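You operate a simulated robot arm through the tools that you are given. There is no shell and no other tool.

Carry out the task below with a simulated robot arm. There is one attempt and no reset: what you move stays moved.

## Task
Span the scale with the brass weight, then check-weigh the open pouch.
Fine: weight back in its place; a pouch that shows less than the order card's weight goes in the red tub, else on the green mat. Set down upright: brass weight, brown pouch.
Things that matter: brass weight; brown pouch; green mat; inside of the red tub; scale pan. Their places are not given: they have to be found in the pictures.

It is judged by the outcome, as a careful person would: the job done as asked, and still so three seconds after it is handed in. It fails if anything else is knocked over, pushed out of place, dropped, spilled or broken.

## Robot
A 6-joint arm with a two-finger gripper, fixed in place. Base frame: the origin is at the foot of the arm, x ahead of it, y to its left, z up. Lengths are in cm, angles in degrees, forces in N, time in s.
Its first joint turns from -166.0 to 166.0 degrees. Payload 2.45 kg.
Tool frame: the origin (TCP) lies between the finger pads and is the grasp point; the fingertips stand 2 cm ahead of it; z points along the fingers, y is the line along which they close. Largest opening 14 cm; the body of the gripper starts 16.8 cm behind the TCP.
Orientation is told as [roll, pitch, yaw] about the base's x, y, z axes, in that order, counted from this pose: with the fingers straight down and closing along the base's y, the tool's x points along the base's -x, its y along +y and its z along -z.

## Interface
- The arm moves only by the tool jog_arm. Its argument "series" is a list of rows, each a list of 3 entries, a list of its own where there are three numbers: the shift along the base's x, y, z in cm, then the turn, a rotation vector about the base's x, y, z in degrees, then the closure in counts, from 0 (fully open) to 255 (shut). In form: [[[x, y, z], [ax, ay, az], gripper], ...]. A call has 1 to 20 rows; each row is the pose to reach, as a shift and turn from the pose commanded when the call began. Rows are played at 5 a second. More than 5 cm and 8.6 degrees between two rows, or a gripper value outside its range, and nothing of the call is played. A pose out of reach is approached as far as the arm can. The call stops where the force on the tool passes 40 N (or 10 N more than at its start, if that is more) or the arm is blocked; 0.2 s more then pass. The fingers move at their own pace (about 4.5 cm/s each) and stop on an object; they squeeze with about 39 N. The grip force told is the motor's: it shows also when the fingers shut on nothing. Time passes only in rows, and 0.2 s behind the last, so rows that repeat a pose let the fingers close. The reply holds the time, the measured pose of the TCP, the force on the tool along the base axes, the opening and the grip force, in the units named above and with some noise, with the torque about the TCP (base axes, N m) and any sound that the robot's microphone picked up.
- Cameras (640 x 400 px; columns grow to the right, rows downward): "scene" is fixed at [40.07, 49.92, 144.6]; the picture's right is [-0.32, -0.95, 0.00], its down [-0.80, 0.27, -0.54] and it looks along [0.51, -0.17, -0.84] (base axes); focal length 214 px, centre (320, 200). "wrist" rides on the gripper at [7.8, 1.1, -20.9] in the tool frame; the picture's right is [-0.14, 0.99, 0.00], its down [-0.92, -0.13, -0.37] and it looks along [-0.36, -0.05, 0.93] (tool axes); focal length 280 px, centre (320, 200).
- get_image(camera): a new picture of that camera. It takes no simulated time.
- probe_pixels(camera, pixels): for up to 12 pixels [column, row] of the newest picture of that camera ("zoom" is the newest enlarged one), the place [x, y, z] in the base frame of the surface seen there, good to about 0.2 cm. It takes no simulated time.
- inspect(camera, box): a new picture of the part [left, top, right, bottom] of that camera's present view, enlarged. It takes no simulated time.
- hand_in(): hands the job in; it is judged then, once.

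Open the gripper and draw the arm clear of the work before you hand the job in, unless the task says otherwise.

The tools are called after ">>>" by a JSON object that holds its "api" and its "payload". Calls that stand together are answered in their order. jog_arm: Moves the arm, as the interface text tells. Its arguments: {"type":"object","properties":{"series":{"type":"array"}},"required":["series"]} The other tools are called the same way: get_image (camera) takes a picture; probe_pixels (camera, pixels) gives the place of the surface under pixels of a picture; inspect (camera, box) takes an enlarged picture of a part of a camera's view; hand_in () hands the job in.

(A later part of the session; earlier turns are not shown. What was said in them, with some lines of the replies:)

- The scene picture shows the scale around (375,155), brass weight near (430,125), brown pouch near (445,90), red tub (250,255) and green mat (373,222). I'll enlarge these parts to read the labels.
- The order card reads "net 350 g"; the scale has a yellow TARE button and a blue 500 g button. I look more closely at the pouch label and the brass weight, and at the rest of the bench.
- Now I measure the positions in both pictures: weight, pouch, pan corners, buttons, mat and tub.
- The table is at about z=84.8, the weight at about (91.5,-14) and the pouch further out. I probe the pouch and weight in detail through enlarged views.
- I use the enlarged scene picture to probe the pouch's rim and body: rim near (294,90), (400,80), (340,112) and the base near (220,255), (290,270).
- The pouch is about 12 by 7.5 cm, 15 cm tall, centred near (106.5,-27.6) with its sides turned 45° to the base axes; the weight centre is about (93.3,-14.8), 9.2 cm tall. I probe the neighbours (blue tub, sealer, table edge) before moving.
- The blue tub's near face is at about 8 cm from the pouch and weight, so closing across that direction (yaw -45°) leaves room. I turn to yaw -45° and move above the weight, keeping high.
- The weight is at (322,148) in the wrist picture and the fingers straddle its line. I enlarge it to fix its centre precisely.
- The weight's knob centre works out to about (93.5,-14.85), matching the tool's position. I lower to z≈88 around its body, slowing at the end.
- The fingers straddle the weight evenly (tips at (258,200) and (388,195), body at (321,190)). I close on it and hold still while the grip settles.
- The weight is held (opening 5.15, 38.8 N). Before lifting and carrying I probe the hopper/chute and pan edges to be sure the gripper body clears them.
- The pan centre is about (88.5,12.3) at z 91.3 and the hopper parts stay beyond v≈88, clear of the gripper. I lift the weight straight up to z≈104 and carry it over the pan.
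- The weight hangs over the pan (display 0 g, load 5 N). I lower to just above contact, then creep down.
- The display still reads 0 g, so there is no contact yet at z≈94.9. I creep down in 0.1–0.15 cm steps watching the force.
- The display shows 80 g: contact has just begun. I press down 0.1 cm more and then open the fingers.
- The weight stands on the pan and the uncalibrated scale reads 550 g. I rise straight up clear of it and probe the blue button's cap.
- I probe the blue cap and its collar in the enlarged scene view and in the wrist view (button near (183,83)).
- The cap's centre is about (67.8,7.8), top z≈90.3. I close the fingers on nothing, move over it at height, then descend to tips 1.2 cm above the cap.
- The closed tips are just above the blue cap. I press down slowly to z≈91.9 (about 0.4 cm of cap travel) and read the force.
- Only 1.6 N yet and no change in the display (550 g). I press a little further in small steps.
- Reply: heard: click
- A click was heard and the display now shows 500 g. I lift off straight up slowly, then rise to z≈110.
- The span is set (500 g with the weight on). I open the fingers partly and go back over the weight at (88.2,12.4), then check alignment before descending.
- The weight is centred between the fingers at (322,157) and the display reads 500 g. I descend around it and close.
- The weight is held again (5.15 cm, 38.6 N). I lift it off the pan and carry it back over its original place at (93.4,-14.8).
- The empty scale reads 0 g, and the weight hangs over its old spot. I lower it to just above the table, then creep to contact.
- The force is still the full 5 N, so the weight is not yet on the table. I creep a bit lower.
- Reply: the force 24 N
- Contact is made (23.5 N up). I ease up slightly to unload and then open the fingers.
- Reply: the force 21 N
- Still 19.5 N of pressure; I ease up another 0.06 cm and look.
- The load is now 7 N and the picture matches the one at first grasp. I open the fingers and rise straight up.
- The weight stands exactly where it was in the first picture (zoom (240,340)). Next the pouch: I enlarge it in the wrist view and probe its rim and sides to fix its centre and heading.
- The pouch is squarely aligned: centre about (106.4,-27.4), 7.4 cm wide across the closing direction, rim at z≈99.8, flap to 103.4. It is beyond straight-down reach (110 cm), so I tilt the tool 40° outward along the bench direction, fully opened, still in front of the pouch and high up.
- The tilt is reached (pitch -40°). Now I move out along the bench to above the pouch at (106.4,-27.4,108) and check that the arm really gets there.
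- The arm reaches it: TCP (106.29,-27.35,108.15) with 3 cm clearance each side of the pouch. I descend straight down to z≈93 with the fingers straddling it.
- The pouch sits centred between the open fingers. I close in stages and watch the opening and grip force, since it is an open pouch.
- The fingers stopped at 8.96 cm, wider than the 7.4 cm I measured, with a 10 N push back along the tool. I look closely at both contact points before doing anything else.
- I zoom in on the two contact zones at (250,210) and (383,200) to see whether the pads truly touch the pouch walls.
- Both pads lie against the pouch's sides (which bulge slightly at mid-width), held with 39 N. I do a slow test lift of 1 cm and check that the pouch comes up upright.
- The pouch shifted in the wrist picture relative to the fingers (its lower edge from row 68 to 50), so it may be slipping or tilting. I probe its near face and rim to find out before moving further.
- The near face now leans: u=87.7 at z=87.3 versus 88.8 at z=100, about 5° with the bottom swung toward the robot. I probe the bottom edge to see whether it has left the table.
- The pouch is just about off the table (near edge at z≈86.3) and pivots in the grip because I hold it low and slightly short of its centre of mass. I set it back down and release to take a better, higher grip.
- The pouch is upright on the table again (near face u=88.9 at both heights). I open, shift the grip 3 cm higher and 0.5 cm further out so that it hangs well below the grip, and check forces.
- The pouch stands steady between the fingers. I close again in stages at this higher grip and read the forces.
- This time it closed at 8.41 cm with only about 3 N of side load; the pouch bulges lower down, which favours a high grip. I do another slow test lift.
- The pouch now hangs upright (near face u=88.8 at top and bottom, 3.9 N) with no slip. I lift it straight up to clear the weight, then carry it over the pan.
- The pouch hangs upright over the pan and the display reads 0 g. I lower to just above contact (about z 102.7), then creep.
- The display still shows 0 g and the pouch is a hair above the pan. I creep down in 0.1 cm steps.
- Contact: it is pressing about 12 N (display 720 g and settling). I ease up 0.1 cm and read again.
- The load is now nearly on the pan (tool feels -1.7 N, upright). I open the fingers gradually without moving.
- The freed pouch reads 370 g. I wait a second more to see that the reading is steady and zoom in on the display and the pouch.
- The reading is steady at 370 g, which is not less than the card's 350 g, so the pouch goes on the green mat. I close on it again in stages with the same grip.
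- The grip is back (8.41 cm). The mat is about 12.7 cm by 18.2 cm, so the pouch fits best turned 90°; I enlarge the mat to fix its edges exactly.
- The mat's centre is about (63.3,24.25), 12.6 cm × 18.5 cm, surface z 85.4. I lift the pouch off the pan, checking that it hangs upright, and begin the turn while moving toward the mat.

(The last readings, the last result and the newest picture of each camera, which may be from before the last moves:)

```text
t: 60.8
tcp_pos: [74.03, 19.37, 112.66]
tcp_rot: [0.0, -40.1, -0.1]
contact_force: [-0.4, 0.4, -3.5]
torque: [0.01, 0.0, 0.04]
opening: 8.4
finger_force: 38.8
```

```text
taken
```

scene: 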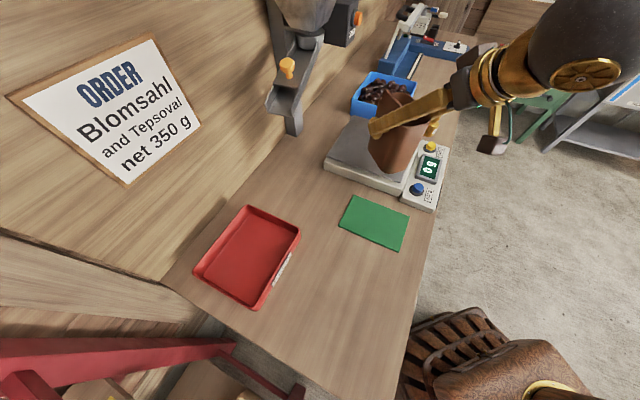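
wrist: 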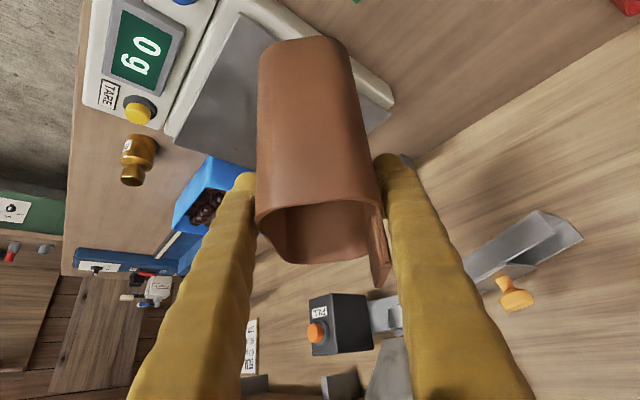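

The pouch hangs unchanged in the grip (yaw now 0°, scale back at 0 g). I complete the turn to +45° and move over the mat centre, staying high.

>>> {"api": "jog_arm", "payload": {"series": [[[-0.7, 0.3, 0], [0, 0, 3], 150], [[-2, 1, 0], [0, 0, 9], 150], [[-3.4, 1.7, 0], [0, 0, 15], 150], [[-4.8, 2.4, 0], [0, 0, 21], 150], [[-6.2, 3.1, 0], [0, 0, 27], 150], [[-7.6, 3.8, 0], [0, 0, 33], 150], [[-9, 4.5, 0], [0, 0, 39], 150], [[-10, 5, 0], [0, 0, 43], 150], [[-10.45, 5.2, 0], [0, 0, 45], 150], [[-10.45, 5.2, 0], [0, 0, 45], 150]]}}

>>> {"api": "get_image", "payload": {"camera": "wrist"}}

>>> {"api": "get_image", "payload": {"camera": "scene"}}

```text
t: 63.0
tcp_pos: [63.5, 24.64, 112.68]
tcp_rot: [0.1, -40.0, 44.9]
contact_force: [-1.1, -0.7, -3.5]
torque: [-0.02, 0.02, 0.0]
opening: 8.42
finger_force: 39.5
```

```text
taken
```

wrist: 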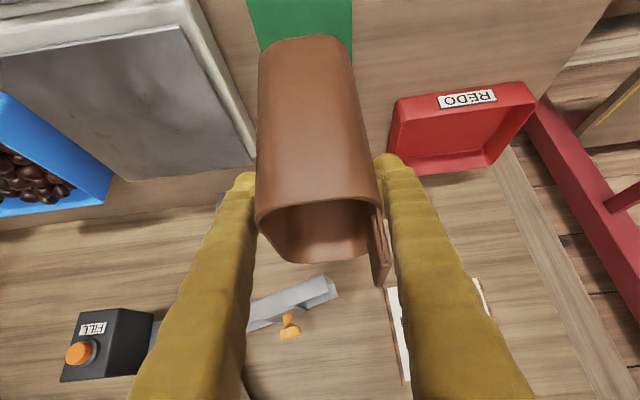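

```text
taken
```

scene: 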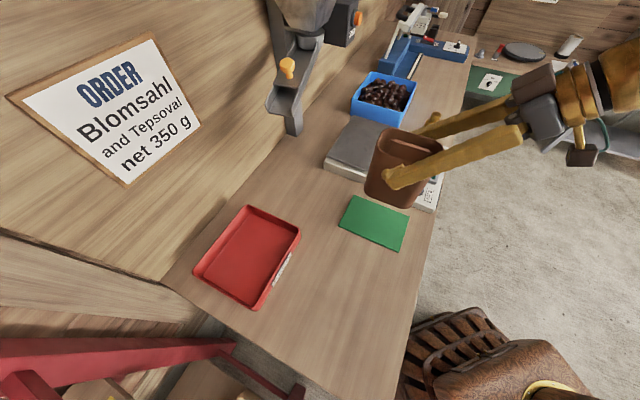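

The pouch is upright over the mat with the arm clear of everything. I lower it to about 0.7 cm above the mat.

>>> {"api": "jog_arm", "payload": {"series": [[[0, 0, -2], [0, 0, 0], 150], [[0, 0, -5], [0, 0, 0], 150], [[0, 0, -8], [0, 0, 0], 150], [[0, 0, -11], [0, 0, 0], 150], [[0, 0, -13.5], [0, 0, 0], 150], [[0, 0, -14.8], [0, 0, 0], 150], [[0, 0, -15.2], [0, 0, 0], 150], [[0, 0, -15.2], [0, 0, 0], 150]]}}

>>> {"api": "get_image", "payload": {"camera": "wrist"}}

>>> {"api": "inspect", "payload": {"camera": "scene", "box": [320, 140, 450, 260]}}

```text
t: 64.8
tcp_pos: [63.57, 24.81, 97.29]
tcp_rot: [0.0, -40.1, 45.0]
contact_force: [0.4, 0.6, -3.6]
torque: [0.02, -0.02, 0.04]
opening: 8.42
finger_force: 38.9
```

```text
taken
```

wrist: 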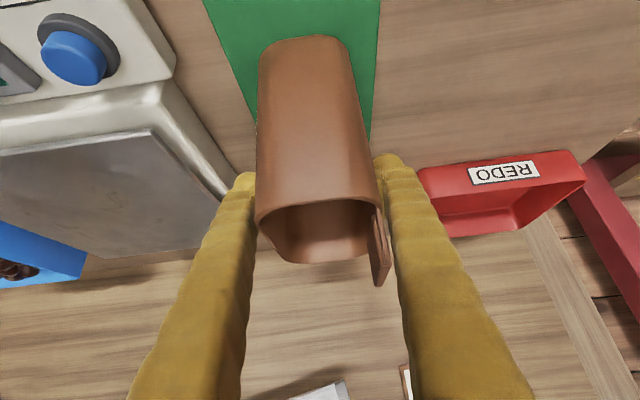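

```text
3.33 times, centred on (385, 200) of scene
```

zoom: 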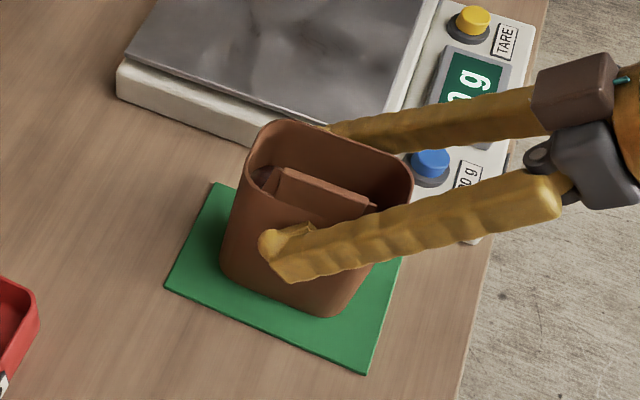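

The pouch hovers centred over the mat, upright, nothing near the scale. I creep down to contact.

>>> {"api": "jog_arm", "payload": {"series": [[[0, 0, -0.25], [0, 0, 0], 150], [[0, 0, -0.45], [0, 0, 0], 150], [[0, 0, -0.6], [0, 0, 0], 150], [[0, 0, -0.7], [0, 0, 0], 150], [[0, 0, -0.7], [0, 0, 0], 150]]}}

```text
t: 66.0
tcp_pos: [63.7, 24.83, 96.79]
tcp_rot: [0.0, -39.9, 45.0]
contact_force: [-9.2, -8.4, 18.3]
torque: [0.0, 0.3, -0.01]
opening: 8.41
finger_force: 38.9
```

Contact is made with 18 N; I ease up about 0.12 cm until the load is light.

>>> {"api": "jog_arm", "payload": {"series": [[[0, 0, 0.06], [0, 0, 0], 150], [[0, 0, 0.12], [0, 0, 0], 150], [[0, 0, 0.12], [0, 0, 0], 150]]}}

>>> {"api": "get_image", "payload": {"camera": "wrist"}}

>>> {"api": "probe_pixels", "payload": {"camera": "wrist", "pixels": [[310, 55], [310, 80], [310, 120], [310, 160], [310, 190]]}}

```text
t: 66.8
tcp_pos: [63.6, 24.62, 96.72]
tcp_rot: [0.0, -40.0, 45.0]
contact_force: [-0.6, -0.3, -3.6]
torque: [-0.01, -0.06, 0.01]
opening: 8.42
finger_force: 39.4
```

```text
taken
```

wrist: 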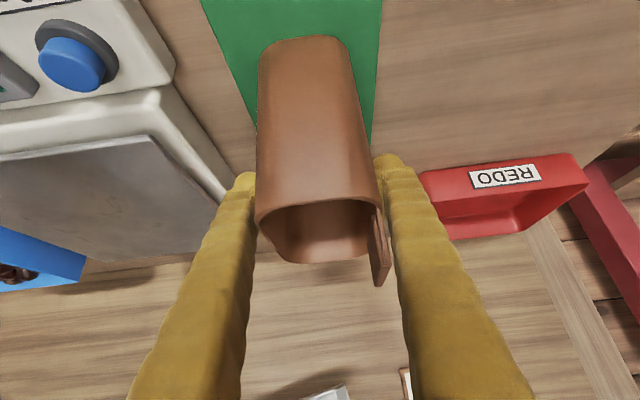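

```text
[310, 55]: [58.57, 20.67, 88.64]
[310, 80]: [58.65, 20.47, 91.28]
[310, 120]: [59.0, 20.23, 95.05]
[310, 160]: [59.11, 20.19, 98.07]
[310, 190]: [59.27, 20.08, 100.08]
```

The tool again carries the full 3.6 N, so the pouch is barely off the mat and upright (near face v=56.0–56.1). I go down 0.05 cm and open gradually.

>>> {"api": "jog_arm", "payload": {"series": [[[0, 0, -0.05], [0, 0, 0], 150], [[0, 0, -0.05], [0, 0, 0], 150], [[0, 0, -0.05], [0, 0, 0], 100], [[0, 0, -0.05], [0, 0, 0], 85], [[0, 0, -0.05], [0, 0, 0], 70], [[0, 0, -0.05], [0, 0, 0], 50], [[0, 0, -0.05], [0, 0, 0], 35], [[0, 0, -0.05], [0, 0, 0], 30]]}}

>>> {"api": "get_image", "payload": {"camera": "wrist"}}

>>> {"api": "inspect", "payload": {"camera": "scene", "box": [320, 140, 450, 260]}}

```text
t: 68.6
tcp_pos: [63.64, 24.55, 96.81]
tcp_rot: [0.0, -40.0, 45.0]
contact_force: [0.0, 0.8, 0.0]
torque: [0.01, 0.01, 0.02]
opening: 12.37
finger_force: 0.1
```

```text
taken
```

wrist: 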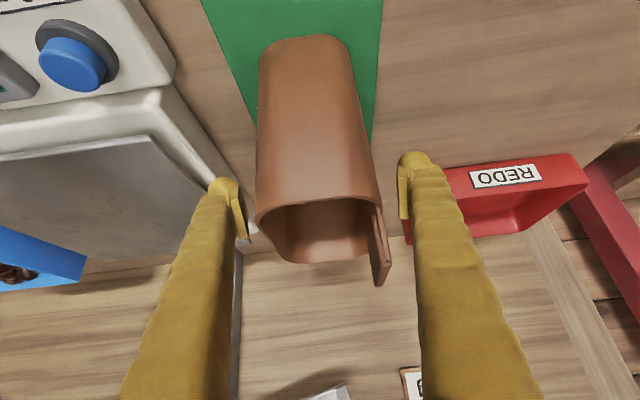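

```text
3.33 times, centred on (385, 200) of scene
```

zoom: 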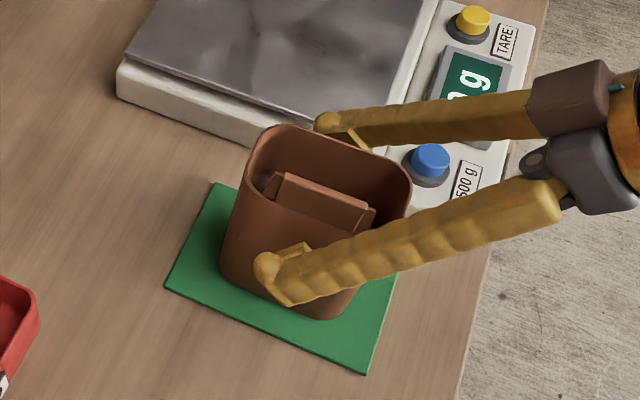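

The pouch stands free on the mat, flap and rim clear of the open fingers. I rise straight up well above it.

>>> {"api": "jog_arm", "payload": {"series": [[[0, 0, 1], [0, 0, 0], 30], [[0, 0, 3], [0, 0, 0], 30], [[0, 0, 6], [0, 0, 0], 30], [[0, 0, 9], [0, 0, 0], 30], [[0, 0, 12], [0, 0, 0], 30], [[0, 0, 16], [0, 0, 0], 30], [[0, 0, 20], [0, 0, 0], 30], [[0, 0, 22], [0, 0, 0], 30], [[0, 0, 22], [0, 0, 0], 30]]}}

>>> {"api": "get_image", "payload": {"camera": "scene"}}

>>> {"api": "get_image", "payload": {"camera": "wrist"}}

```text
t: 70.6
tcp_pos: [63.58, 24.53, 118.83]
tcp_rot: [0.0, -40.1, 45.0]
contact_force: [0.3, -0.4, 0.1]
torque: [-0.05, 0.02, 0.0]
opening: 12.37
finger_force: 0.0
```

```text
taken
```

scene: 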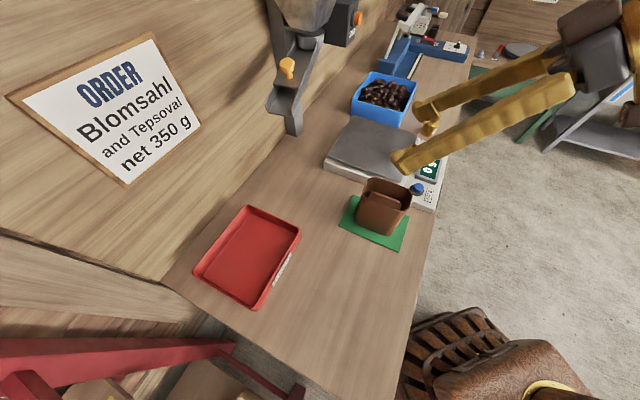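

```text
taken
```

wrist: 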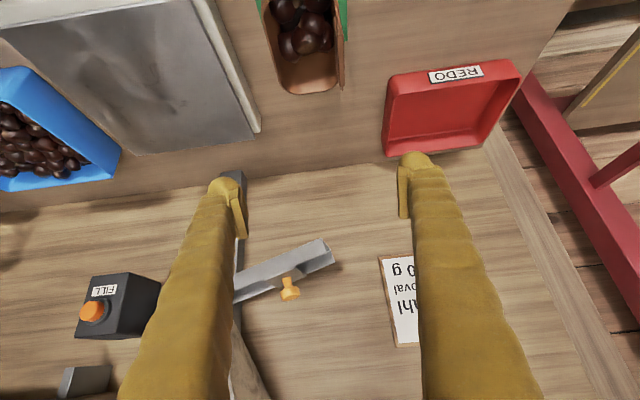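

The pouch stands upright in the middle of the mat at (383,205) and the scale is clear. I draw the arm back, untilting it and moving it high and away from the bench.

>>> {"api": "jog_arm", "payload": {"series": [[[0, 0, 2], [0, 0, 0], 30], [[-1, -3, 4], [-4.5, 4.5, 0], 30], [[-2, -6, 6], [-9, 9, 0], 30], [[-3, -9, 6], [-13.5, 13.5, 0], 30], [[-4, -12, 6], [-18, 18, 0], 30], [[-5, -15, 6], [-22.5, 22.5, 0], 30], [[-6, -18, 6], [-27, 27, 0], 20], [[-7, -21, 6], [-28.28, 28.28, 0], 10], [[-8, -24, 6], [-28.28, 28.28, 0], 0], [[-9, -27, 6], [-28.28, 28.28, 0], 0], [[-9, -27, 6], [-28.28, 28.28, 0], 0]]}}

>>> {"api": "get_image", "payload": {"camera": "scene"}}

>>> {"api": "get_image", "payload": {"camera": "wrist"}}

```text
t: 73.0
tcp_pos: [54.83, -2.22, 124.56]
tcp_rot: [0.0, -0.1, 44.9]
contact_force: [0.3, 1.0, -0.2]
torque: [0.02, 0.01, 0.02]
opening: 14.0
finger_force: 0.2
```

```text
taken
```

scene: 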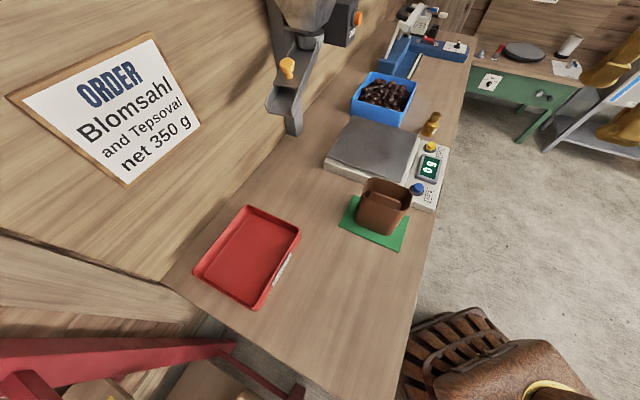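

```text
taken
```

wrist: 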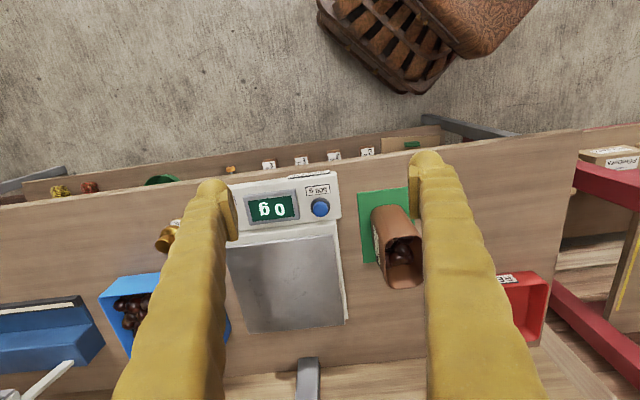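

The arm is high and clear. I make a last close check of the pouch on the mat, the weight at its place, and the label.

>>> {"api": "inspect", "payload": {"camera": "wrist", "box": [340, 170, 430, 300]}}

>>> {"api": "inspect", "payload": {"camera": "scene", "box": [330, 160, 420, 260]}}

>>> {"api": "inspect", "payload": {"camera": "scene", "box": [410, 60, 480, 140]}}

>>> {"api": "inspect", "payload": {"camera": "scene", "box": [340, 60, 460, 210]}}

```text
3.08 times, centred on (385, 235) of wrist
```

zoom: 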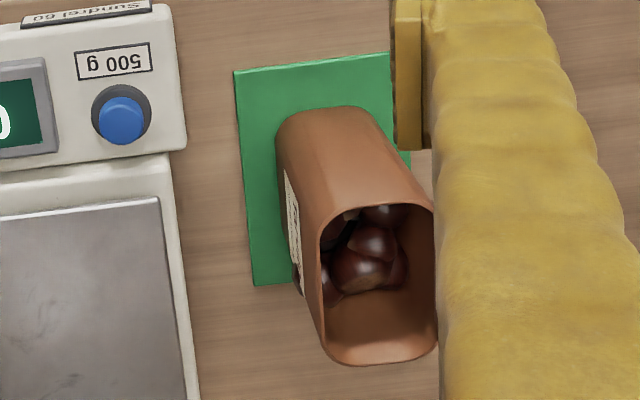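

```text
4.00 times, centred on (375, 210) of scene
```

zoom: 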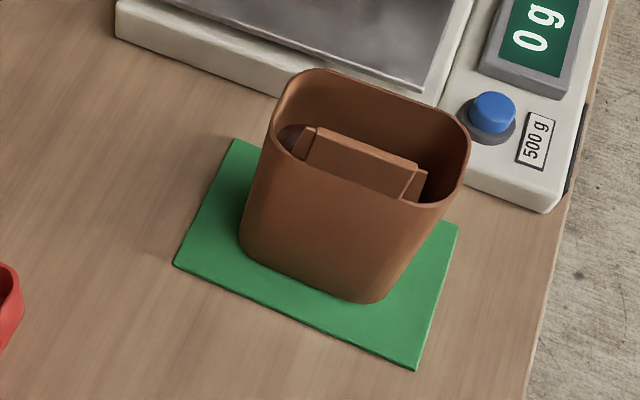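

```text
5.00 times, centred on (445, 100) of scene
```

zoom: 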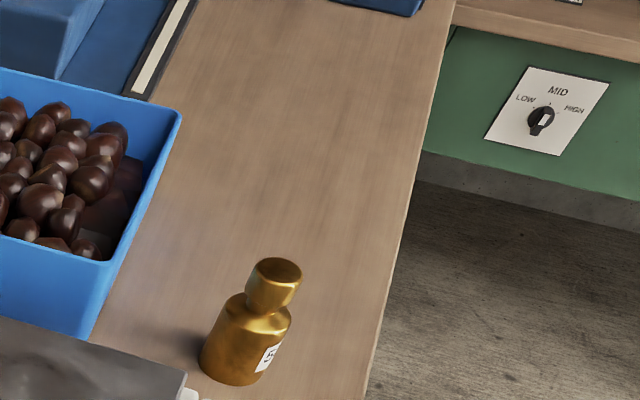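

```text
2.67 times, centred on (400, 135) of scene
```

zoom: 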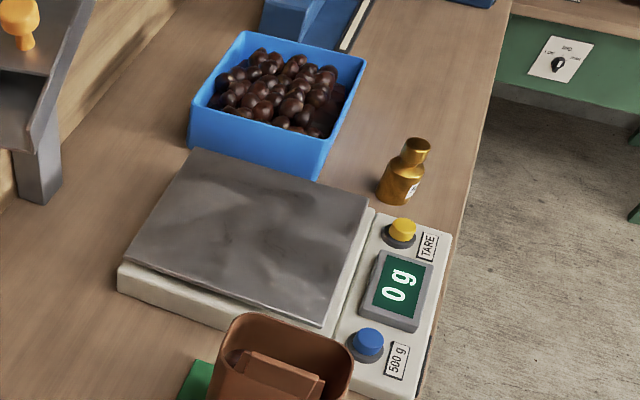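

Everything looks in place; I zoom in once more on a small brown shape beside the pouch at about (378,262) in the wrist view to be sure nothing was spilled.

>>> {"api": "inspect", "payload": {"camera": "wrist", "box": [360, 215, 410, 285]}}

>>> {"api": "probe_pixels", "payload": {"camera": "zoom", "pixels": [[180, 300], [170, 280], [190, 310], [165, 260], [200, 330], [150, 290]]}}

```text
5.71 times, centred on (385, 250) of wrist
```

zoom: 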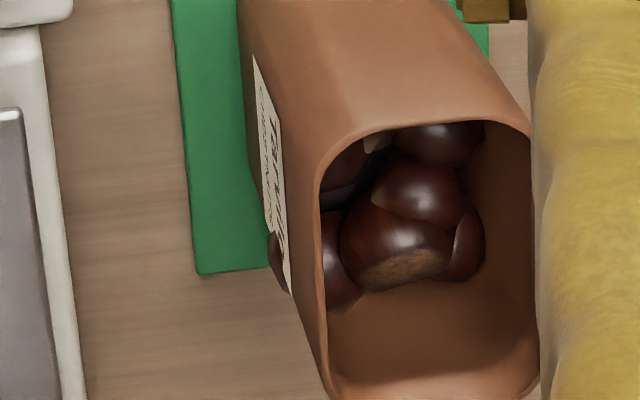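

```text
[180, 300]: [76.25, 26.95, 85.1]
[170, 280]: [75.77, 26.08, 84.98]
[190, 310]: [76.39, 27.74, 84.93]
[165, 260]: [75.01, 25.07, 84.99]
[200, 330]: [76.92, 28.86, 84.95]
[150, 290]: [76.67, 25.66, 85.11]
```

A dark shape sits at (275,258) in this enlargement, against the pouch's label side. I probe it and look at it from the scene camera to know whether it is part of the pouch or a chestnut.

>>> {"api": "probe_pixels", "payload": {"camera": "zoom", "pixels": [[272, 250], [274, 260], [276, 270], [280, 282], [284, 290], [268, 255], [270, 240], [280, 230], [285, 270], [262, 200]]}}

>>> {"api": "inspect", "payload": {"camera": "scene", "box": [375, 170, 425, 230]}}

```text
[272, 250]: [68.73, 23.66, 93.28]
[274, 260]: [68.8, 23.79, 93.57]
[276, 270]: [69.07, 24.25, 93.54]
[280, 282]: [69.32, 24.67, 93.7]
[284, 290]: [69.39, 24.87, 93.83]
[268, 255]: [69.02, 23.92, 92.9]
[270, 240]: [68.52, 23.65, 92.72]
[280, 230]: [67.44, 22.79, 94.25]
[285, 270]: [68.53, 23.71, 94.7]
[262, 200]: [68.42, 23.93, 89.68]
```

```text
6.67 times, centred on (400, 200) of scene
```

zoom: 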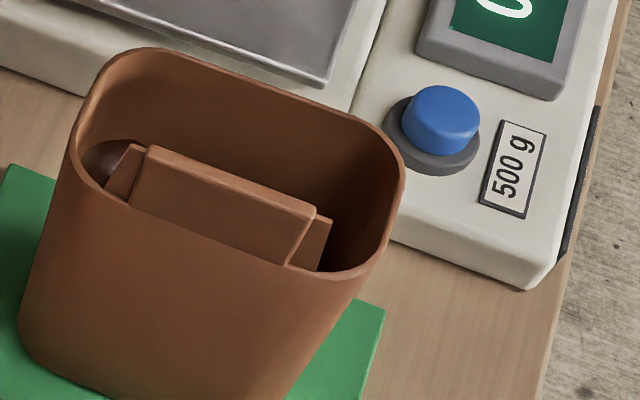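

The dark spot is at z≈93 on the pouch's own side wall: a chestnut of its fill showing at the wall, moving with the pouch, with nothing lying on the bench. The weight is back in its place, the scale reads 0 g, the 370 g pouch stands upright on the green mat and the open gripper is clear, so I hand in.

>>> {"api": "hand_in", "payload": {}}

```text
The job is handed in.
```

The job is done and handed in. I spanned the scale, weighed the pouch, and set it upright on the green mat.

- **Span:** The scale read 550 g with the brass weight on it. I pressed the 500 g button, heard it click, and the display changed to 500 g. It read 0 g once the weight came off.
- **Brass weight:** It is back upright in its original place.
- **Pouch:** It read a steady 370 g against the order card's 350 g, so it went on the green mat. It sits centred and turned 90° so that it fits fully on the mat.

- **First grip:** My first grip on the pouch was too low. It tilted about 5° as I lifted it about 1 cm, so I set it back down and gripped it higher; nothing spilled.
- **Dark spot on the pouch:** A final close-up showed a small dark spot on the pouch's label side, about 8 cm up. It looks like a chestnut showing at the wall. I saw nothing loose on the bench, but I could not confirm the spot was there before I handled the pouch.

The gripper is open and the arm is clear of the bench.
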